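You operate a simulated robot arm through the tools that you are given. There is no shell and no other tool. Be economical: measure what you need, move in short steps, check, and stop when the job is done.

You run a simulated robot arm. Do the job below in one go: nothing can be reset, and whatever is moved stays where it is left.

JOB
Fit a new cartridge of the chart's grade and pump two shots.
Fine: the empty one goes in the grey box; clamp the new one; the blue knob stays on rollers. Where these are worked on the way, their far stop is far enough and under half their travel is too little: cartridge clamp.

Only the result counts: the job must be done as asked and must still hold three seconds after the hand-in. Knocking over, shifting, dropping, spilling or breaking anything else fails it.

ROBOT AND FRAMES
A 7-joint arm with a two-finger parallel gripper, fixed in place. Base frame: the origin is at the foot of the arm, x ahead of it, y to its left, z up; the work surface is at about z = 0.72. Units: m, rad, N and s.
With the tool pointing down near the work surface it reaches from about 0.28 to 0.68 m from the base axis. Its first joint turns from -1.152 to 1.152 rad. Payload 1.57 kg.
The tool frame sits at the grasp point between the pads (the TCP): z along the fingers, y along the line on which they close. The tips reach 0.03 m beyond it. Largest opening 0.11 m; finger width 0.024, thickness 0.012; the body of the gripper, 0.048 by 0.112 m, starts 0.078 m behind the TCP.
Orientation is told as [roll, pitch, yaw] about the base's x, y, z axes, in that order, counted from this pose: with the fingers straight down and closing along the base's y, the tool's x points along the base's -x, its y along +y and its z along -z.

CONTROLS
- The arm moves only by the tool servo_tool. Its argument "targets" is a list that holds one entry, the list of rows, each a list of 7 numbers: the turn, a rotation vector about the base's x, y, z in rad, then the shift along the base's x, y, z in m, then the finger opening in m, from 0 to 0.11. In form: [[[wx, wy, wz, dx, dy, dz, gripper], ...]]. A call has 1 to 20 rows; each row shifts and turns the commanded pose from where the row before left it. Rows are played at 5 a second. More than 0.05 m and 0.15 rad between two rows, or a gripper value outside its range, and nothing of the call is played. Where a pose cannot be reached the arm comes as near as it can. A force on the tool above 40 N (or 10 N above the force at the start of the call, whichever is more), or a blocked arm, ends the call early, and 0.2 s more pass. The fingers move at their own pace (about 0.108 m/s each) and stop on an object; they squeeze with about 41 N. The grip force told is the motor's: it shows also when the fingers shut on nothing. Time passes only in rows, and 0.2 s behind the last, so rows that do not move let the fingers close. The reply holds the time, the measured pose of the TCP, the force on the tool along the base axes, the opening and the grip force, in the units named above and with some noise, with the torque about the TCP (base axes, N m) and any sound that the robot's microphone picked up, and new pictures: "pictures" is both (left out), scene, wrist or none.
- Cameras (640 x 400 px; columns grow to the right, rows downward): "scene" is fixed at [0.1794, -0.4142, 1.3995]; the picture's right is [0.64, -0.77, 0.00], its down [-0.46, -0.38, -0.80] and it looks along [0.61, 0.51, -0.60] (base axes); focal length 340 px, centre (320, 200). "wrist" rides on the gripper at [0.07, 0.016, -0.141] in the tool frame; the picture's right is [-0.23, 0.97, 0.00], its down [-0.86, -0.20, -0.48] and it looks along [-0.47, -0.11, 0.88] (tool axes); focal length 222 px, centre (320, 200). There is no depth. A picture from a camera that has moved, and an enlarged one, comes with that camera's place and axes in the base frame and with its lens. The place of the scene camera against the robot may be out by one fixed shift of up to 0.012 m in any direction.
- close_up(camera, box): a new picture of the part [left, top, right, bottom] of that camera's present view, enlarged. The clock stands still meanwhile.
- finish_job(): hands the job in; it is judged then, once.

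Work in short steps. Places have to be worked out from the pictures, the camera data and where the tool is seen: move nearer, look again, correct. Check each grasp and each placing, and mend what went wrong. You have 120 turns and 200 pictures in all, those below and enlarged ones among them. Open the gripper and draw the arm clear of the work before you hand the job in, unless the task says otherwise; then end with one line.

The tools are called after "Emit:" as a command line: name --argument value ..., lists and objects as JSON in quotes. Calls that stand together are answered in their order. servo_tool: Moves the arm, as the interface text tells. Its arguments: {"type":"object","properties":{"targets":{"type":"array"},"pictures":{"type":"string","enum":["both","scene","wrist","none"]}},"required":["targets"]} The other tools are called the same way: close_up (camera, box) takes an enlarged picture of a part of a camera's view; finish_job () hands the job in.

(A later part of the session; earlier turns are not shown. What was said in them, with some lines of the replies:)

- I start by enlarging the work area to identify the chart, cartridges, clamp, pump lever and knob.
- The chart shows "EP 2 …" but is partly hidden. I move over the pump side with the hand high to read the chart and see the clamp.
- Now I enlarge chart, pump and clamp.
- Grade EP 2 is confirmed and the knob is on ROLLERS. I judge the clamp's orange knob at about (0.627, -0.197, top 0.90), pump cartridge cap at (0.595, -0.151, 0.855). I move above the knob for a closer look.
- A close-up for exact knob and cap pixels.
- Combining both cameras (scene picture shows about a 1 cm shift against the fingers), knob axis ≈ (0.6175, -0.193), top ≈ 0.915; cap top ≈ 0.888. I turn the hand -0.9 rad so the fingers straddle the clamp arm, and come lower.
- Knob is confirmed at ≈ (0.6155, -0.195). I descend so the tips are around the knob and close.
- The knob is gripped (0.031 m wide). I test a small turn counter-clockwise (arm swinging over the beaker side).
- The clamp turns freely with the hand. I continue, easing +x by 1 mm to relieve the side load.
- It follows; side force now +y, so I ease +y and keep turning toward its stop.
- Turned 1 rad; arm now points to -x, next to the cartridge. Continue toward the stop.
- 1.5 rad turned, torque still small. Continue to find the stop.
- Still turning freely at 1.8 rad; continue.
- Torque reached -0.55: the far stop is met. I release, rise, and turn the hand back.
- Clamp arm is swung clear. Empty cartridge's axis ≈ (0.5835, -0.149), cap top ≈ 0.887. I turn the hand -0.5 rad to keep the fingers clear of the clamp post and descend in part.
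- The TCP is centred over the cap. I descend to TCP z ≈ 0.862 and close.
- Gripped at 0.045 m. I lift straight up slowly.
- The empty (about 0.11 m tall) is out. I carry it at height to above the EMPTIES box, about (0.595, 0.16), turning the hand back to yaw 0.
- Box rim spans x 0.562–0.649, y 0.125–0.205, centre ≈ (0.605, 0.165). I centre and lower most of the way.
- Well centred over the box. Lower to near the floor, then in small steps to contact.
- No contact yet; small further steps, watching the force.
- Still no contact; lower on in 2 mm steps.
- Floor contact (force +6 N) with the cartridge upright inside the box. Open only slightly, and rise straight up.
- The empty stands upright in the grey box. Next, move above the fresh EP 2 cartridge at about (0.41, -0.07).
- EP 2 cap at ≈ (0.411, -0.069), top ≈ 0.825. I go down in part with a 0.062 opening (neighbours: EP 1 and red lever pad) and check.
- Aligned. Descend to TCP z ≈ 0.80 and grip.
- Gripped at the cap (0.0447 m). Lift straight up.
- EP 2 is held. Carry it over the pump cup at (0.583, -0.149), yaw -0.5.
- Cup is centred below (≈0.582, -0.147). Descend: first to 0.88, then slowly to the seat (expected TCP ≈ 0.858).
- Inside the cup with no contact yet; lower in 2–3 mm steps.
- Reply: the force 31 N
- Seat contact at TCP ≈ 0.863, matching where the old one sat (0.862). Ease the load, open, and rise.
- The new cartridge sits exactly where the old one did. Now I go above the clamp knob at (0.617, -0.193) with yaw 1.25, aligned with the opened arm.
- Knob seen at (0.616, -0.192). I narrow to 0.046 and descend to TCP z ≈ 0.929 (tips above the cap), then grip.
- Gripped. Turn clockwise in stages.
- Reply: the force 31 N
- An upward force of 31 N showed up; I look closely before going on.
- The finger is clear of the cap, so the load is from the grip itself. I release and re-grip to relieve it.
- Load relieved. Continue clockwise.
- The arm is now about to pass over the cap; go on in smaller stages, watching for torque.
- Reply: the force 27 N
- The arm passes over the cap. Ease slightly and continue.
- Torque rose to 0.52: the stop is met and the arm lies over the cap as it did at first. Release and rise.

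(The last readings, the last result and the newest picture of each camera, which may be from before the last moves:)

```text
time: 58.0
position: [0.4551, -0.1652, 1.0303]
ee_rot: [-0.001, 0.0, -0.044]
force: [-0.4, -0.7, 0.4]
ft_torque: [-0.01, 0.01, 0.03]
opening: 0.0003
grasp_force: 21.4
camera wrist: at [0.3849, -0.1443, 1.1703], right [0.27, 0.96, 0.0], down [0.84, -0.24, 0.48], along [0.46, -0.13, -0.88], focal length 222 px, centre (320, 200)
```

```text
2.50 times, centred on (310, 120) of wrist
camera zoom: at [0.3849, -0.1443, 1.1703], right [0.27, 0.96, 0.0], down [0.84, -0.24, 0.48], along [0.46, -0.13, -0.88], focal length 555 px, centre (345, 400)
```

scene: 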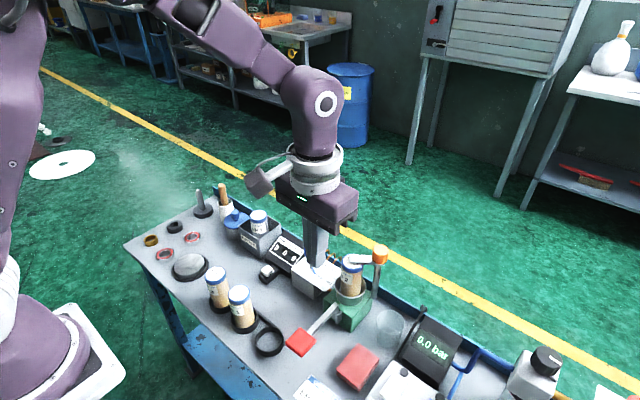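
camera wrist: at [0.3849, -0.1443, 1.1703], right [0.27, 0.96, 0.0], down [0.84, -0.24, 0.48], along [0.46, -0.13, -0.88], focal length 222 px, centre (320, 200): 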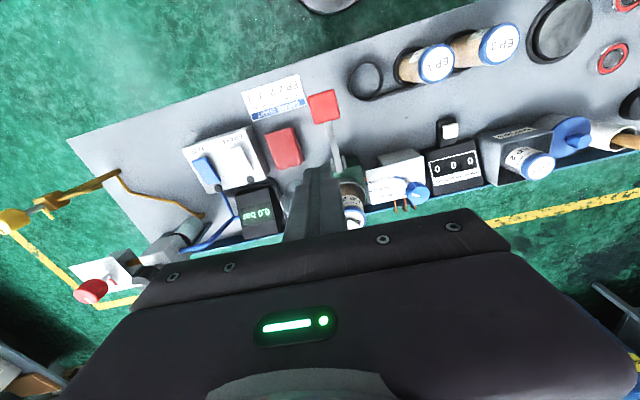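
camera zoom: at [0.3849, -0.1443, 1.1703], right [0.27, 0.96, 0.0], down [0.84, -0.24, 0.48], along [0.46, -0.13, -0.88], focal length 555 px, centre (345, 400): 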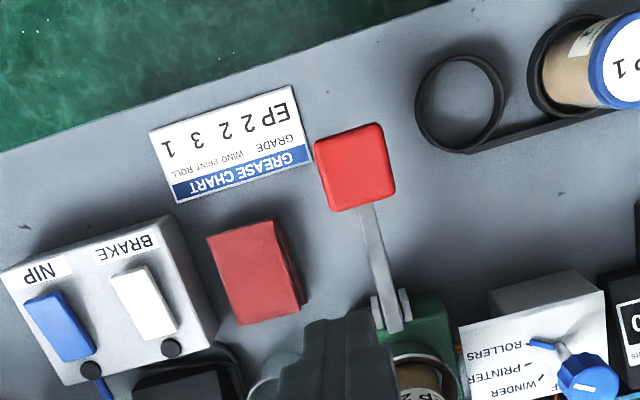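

Red pump pad top centre ≈ (0.422, -0.148, 0.805). With fingers closed, I go above it to TCP z ≈ 0.855.

Emit:
servo_tool --targets '[[[0, 0, 0.04, -0.033, 0.017, -0.02, 0.0], [0, 0, 0, 0, 0, -0.04, 0.0], [0, 0, 0, 0, 0, -0.04, 0.0], [0, 0, 0, 0, 0, -0.04, 0.0], [0, 0, 0, 0, 0, -0.035, 0.0], [0, 0, 0, 0, 0, 0, 0.0]]]'

Emit:
close_up --camera "scene" --box '[250, 250, 390, 390]'

Emit:
close_up --camera "wrist" --box '[240, 80, 400, 240]'

```text
time: 59.4
position: [0.4225, -0.1485, 0.8532]
ee_rot: [0.0, -0.002, -0.008]
force: [0.4, -0.1, -0.7]
ft_torque: [-0.04, 0.02, 0.03]
opening: 0.0001
grasp_force: 21.4
camera wrist: at [0.3528, -0.1304, 0.9936], right [0.23, 0.97, 0.0], down [0.85, -0.21, 0.48], along [0.47, -0.11, -0.88], focal length 222 px, centre (320, 200)
```

scene: 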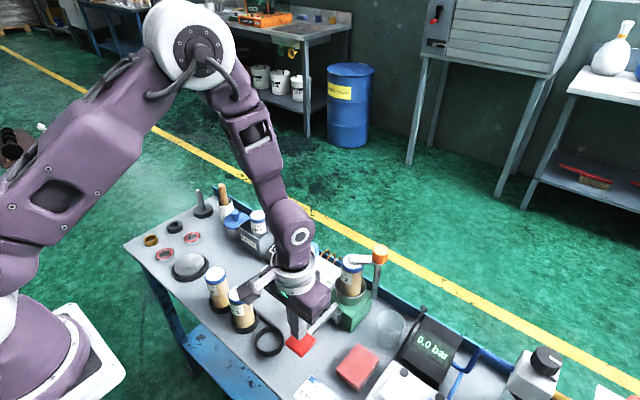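
wrist: 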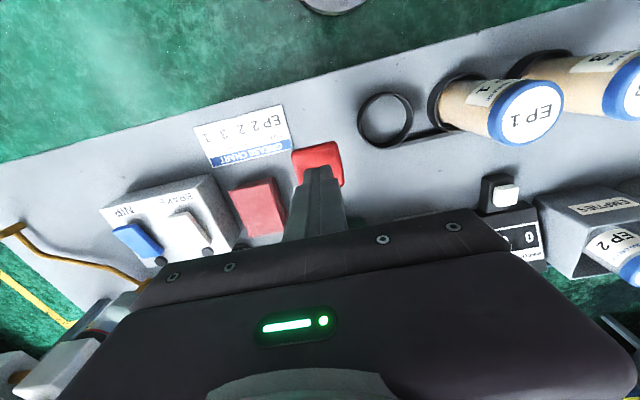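

```text
2.86 times, centred on (320, 320) of scene
camera zoom: at [0.1794, -0.4142, 1.3995], right [0.64, -0.77, 0.0], down [-0.46, -0.38, -0.8], along [0.61, 0.51, -0.6], focal length 971 px, centre (320, -143)
```

zoom: 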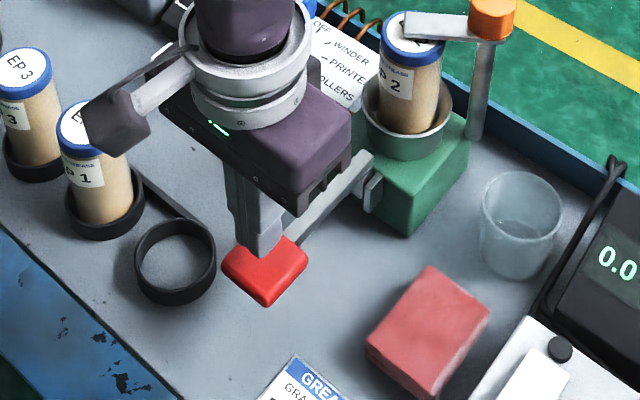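

```text
2.50 times, centred on (320, 160) of wrist
camera zoom: at [0.3528, -0.1304, 0.9936], right [0.23, 0.97, 0.0], down [0.85, -0.21, 0.48], along [0.47, -0.11, -0.88], focal length 555 px, centre (320, 300)
```

zoom: 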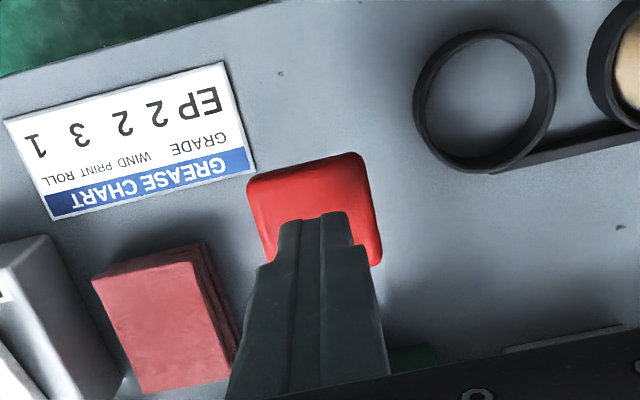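

The tip is over the pad. Press down in 1 cm rows and watch the force.

Emit:
servo_tool --targets '[[[0, 0, 0, 0, 0, -0.01, 0.0], [0, 0, 0, 0, 0, -0.01, 0.0], [0, 0, 0, 0, 0, -0.008, 0.0], [0, 0, 0, 0, 0, -0.008, 0.0], [0, 0, 0, 0, 0, 0, 0.0]]]' --pictures "scene"

```text
time: 60.6
position: [0.4232, -0.146, 0.8167]
ee_rot: [0.0, -0.001, -0.009]
force: [-3.8, -0.8, 5.4]
ft_torque: [0.0, 0.06, -0.01]
opening: 0.0
grasp_force: 21.3
```

scene: 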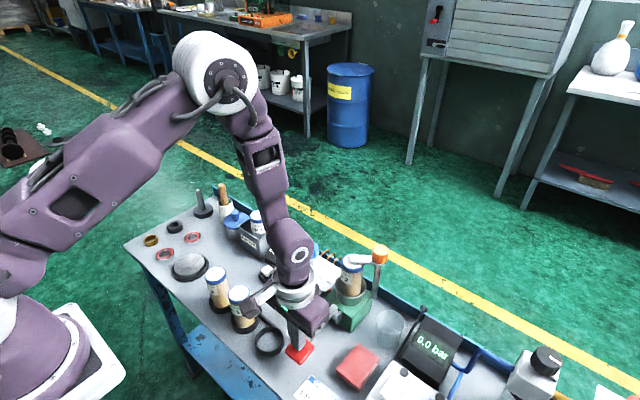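

Contact with a light spring force (5 N). Continue pressing to the bottom.

Emit:
servo_tool --targets '[[[0, 0, 0, 0, 0, -0.008, 0.0], [0, 0, 0, 0, 0, -0.008, 0.0], [0, 0, 0, 0, 0, -0.008, 0.0], [0, 0, 0, 0, 0, 0, 0.0]]]' --pictures "scene"

```text
time: 61.6
position: [0.4231, -0.147, 0.7932]
ee_rot: [0.0, 0.0, -0.009]
force: [-14.9, 5.1, 36.0]
ft_torque: [0.16, 0.04, 0.1]
opening: 0.0
grasp_force: 21.5
```

scene: 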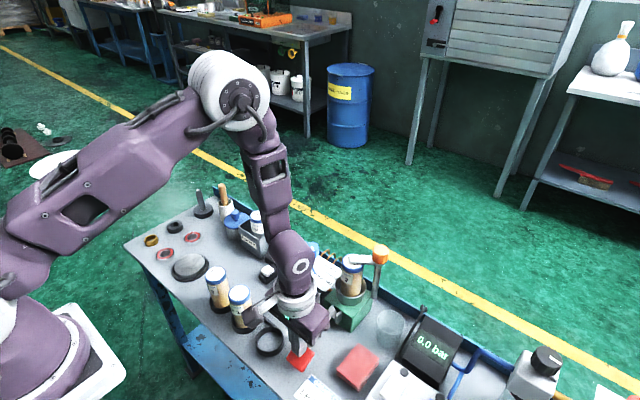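

36 N: at or near the bottom stop. Look closely for the pad and counter, then nudge a little.

Emit:
servo_tool --targets '[[[0, 0, 0, 0, 0, -0.002, 0.0], [0, 0, 0, 0, 0, 0, 0.0]]]' --pictures "wrist"

Emit:
close_up --camera "scene" --box '[250, 250, 390, 390]'

```text
time: 61.9
position: [0.4229, -0.1484, 0.7951]
ee_rot: [0.0, 0.002, -0.008]
force: [-7.2, 3.5, 30.7]
ft_torque: [0.1, -0.15, 0.11]
opening: 0.0
grasp_force: 21.3
stopped in row 1: the force on the tool passed its limit at 58 N (the readings are from after the stop); the commanded pose is now the measured one
camera wrist: at [0.352, -0.1293, 0.9353], right [0.24, 0.97, 0.0], down [0.85, -0.21, 0.48], along [0.46, -0.11, -0.88], focal length 222 px, centre (320, 200)
```

wrist: 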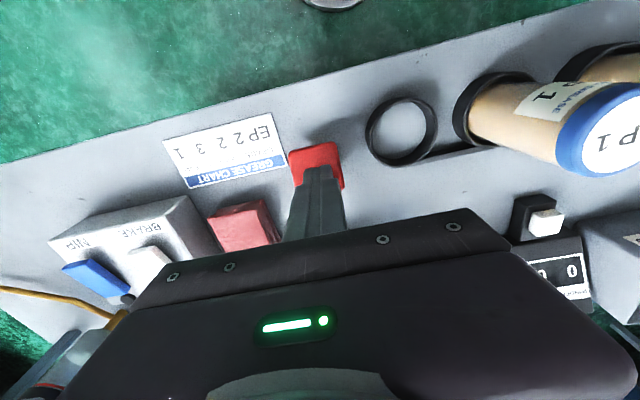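

```text
2.86 times, centred on (320, 320) of scene
camera zoom: at [0.1788, -0.414, 1.3996], right [0.64, -0.77, 0.0], down [-0.46, -0.39, -0.8], along [0.61, 0.51, -0.6], focal length 971 px, centre (320, -143)
```

zoom: 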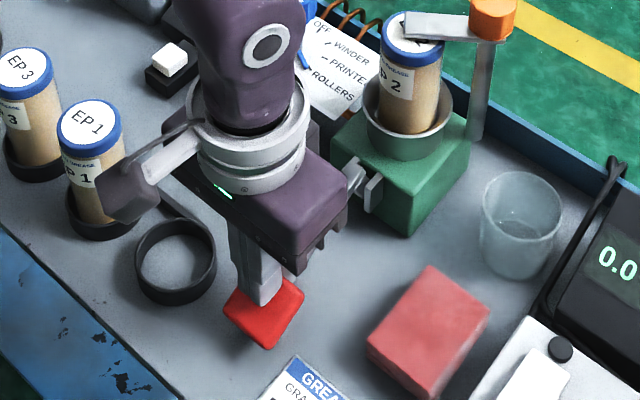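

The lever is at its bottom stop. I raise the hand fully to let it return, then look at the lever and counter.

Emit:
servo_tool --targets '[[[0, 0, 0, 0, 0, 0.01, 0.0], [0, 0, 0, 0, 0, 0.015, 0.0], [0, 0, 0, 0, 0, 0.02, 0.0], [0, 0, 0, 0, 0, 0.02, 0.0], [0, 0, 0, -0.02, 0, 0.03, 0.0], [0, 0, 0, -0.03, 0, 0.03, 0.0], [0, 0, 0, -0.03, 0, 0.03, 0.0], [0, 0, 0, 0, 0, 0, 0.0]]]'

Emit:
close_up --camera "scene" --box '[250, 220, 390, 370]'

Emit:
close_up --camera "wrist" --box '[240, 40, 520, 240]'

```text
time: 63.7
position: [0.344, -0.1469, 0.95]
ee_rot: [0.001, 0.002, -0.01]
force: [-0.2, 0.1, -0.3]
ft_torque: [0.0, -0.01, 0.01]
opening: 0.0
grasp_force: 21.6
camera wrist: at [0.2734, -0.1295, 1.0897], right [0.24, 0.97, 0.0], down [0.85, -0.21, 0.48], along [0.46, -0.11, -0.88], focal length 222 px, centre (320, 200)
```

scene: 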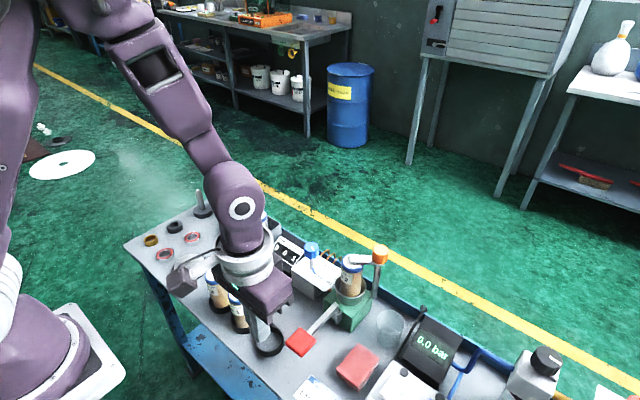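
wrist: 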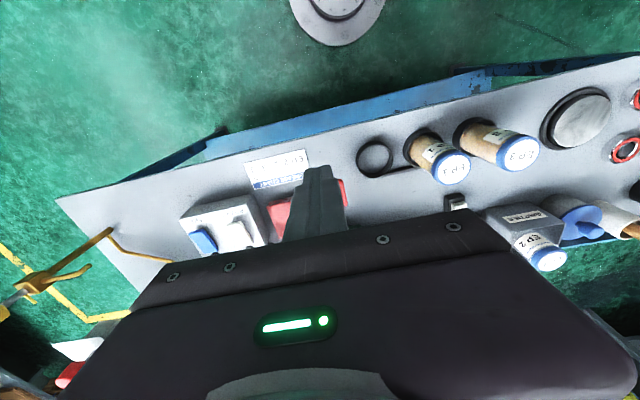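

```text
2.67 times, centred on (320, 295) of scene
camera zoom: at [0.1794, -0.4142, 1.3995], right [0.64, -0.77, 0.0], down [-0.46, -0.38, -0.8], along [0.61, 0.51, -0.6], focal length 906 px, centre (320, -53)
```

zoom: 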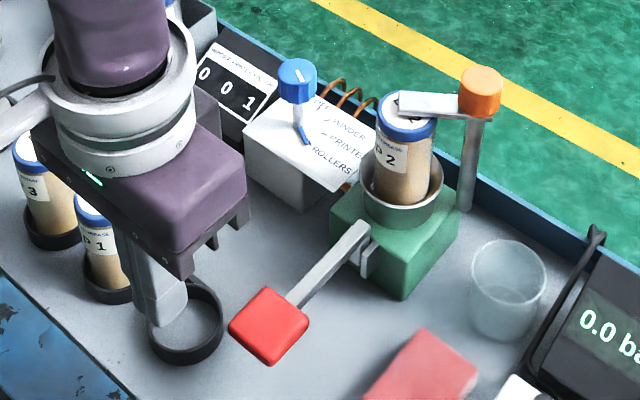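

```text
2.00 times, centred on (380, 140) of wrist
camera zoom: at [0.2734, -0.1295, 1.0897], right [0.24, 0.97, 0.0], down [0.85, -0.21, 0.48], along [0.46, -0.11, -0.88], focal length 444 px, centre (200, 320)
```

zoom: 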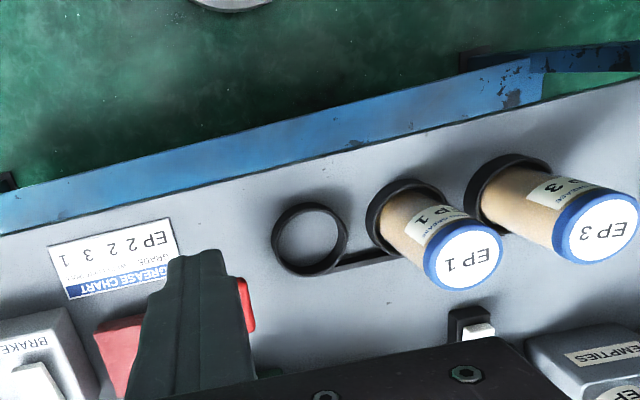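

Counter reads 0-0-1 (rollers) and the lever sprang back. Second shot: return above the pad and press the same way.

Emit:
servo_tool --targets '[[[0, 0, 0, 0.04, 0, -0.03, 0.0], [0, 0, 0, 0.039, 0, -0.03, 0.0], [0, 0, 0, 0, 0, -0.03, 0.0], [0, 0, 0, 0, 0, -0.015, 0.0], [0, 0, 0, 0, 0, -0.01, 0.0], [0, 0, 0, 0, 0, -0.01, 0.0], [0, 0, 0, 0, 0, -0.008, 0.0], [0, 0, 0, 0, 0, -0.008, 0.0], [0, 0, 0, 0, 0, -0.008, 0.0], [0, 0, 0, 0, 0, -0.007, 0.0], [0, 0, 0, 0, 0, 0, 0.0]]]' --pictures "scene"

```text
time: 66.0
position: [0.4215, -0.1477, 0.7946]
ee_rot: [0.0, 0.0, -0.008]
force: [-5.7, 1.9, 21.8]
ft_torque: [0.01, -0.07, 0.21]
opening: 0.0
grasp_force: 21.7
stopped in row 11: the force on the tool passed its limit at 42 N (the readings are from after the stop); the commanded pose is now the measured one
```

scene: 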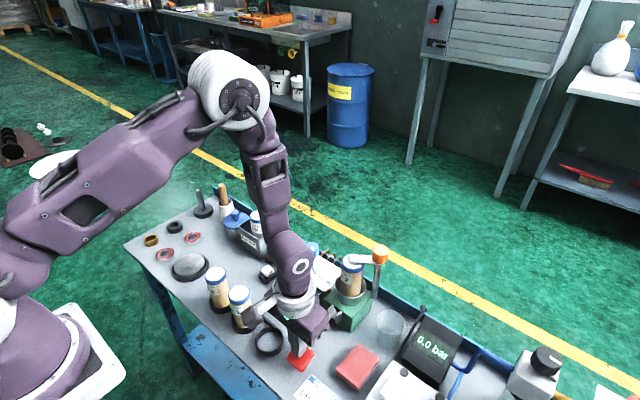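

Bottom stop reached again (42 N). Raise, draw clear and check the counter.

Emit:
servo_tool --targets '[[[0, 0, 0, 0, 0, 0.01, 0.0], [0, 0, 0, 0, 0, 0.015, 0.0], [0, 0, 0, 0, 0, 0.02, 0.0], [0, 0, 0, 0, 0, 0.02, 0.0], [0, 0, 0, -0.02, 0, 0.03, 0.0], [0, 0, 0, -0.03, 0, 0.04, 0.0], [0, 0, 0, -0.03, 0, 0.04, 0.0], [0, 0, 0, 0, 0, 0.04, 0.05], [0, 0, 0, 0, 0.03, 0.04, 0.08], [0, 0, 0, 0, 0.03, 0.02, 0.1]]]'

Emit:
close_up --camera "scene" --box '[230, 210, 400, 370]'

Emit:
close_up --camera "wrist" --box '[200, 80, 520, 280]'

```text
time: 68.2
position: [0.3415, -0.0852, 1.0695]
ee_rot: [-0.001, 0.001, -0.009]
force: [-0.5, 0.3, -0.3]
ft_torque: [-0.01, 0.0, -0.01]
opening: 0.1001
grasp_force: 0.0
camera wrist: at [0.2711, -0.0683, 1.2102], right [0.24, 0.97, 0.0], down [0.85, -0.21, 0.48], along [0.46, -0.11, -0.88], focal length 222 px, centre (320, 200)
```

scene: 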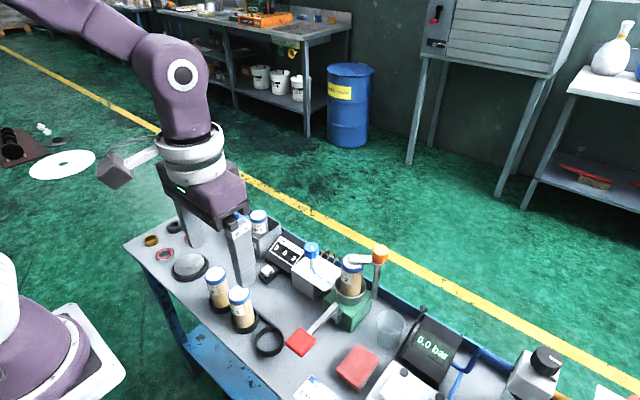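
wrist: 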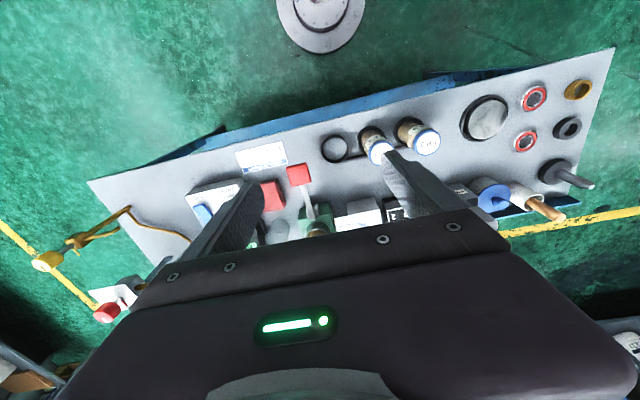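

```text
2.50 times, centred on (315, 290) of scene
camera zoom: at [0.1794, -0.4142, 1.3995], right [0.64, -0.77, 0.0], down [-0.46, -0.38, -0.8], along [0.61, 0.51, -0.6], focal length 850 px, centre (332, -25)
```

zoom: 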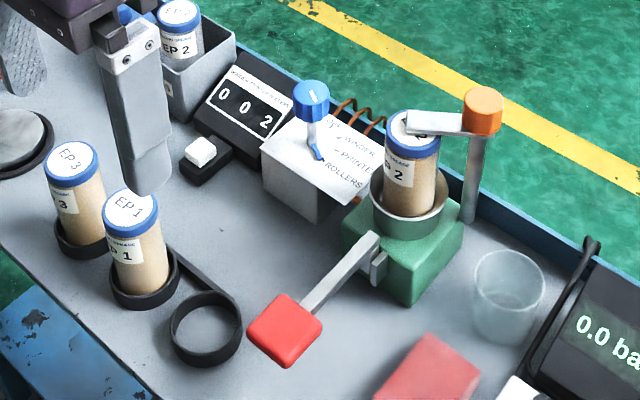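

```text
2.00 times, centred on (360, 180) of wrist
camera zoom: at [0.2711, -0.0683, 1.2102], right [0.24, 0.97, 0.0], down [0.85, -0.21, 0.48], along [0.46, -0.11, -0.88], focal length 444 px, centre (240, 240)
```

zoom: 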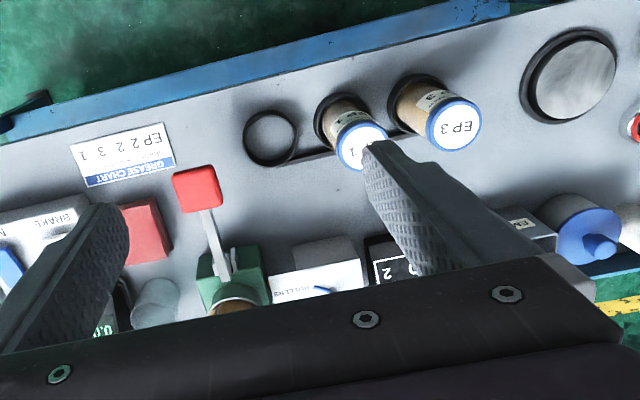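

Counter reads 0-0-2, the knob is on ROLLERS, the new EP 2 is clamped, the empty is in the box, and the open hand is clear. Handing in.

Emit:
finish_job

```text
The job is handed in.
```

I fitted and clamped the new EP 2 cartridge and pumped two shots (rollers counter at 002); the empty is in the grey box and the blue knob is still on ROLLERS.
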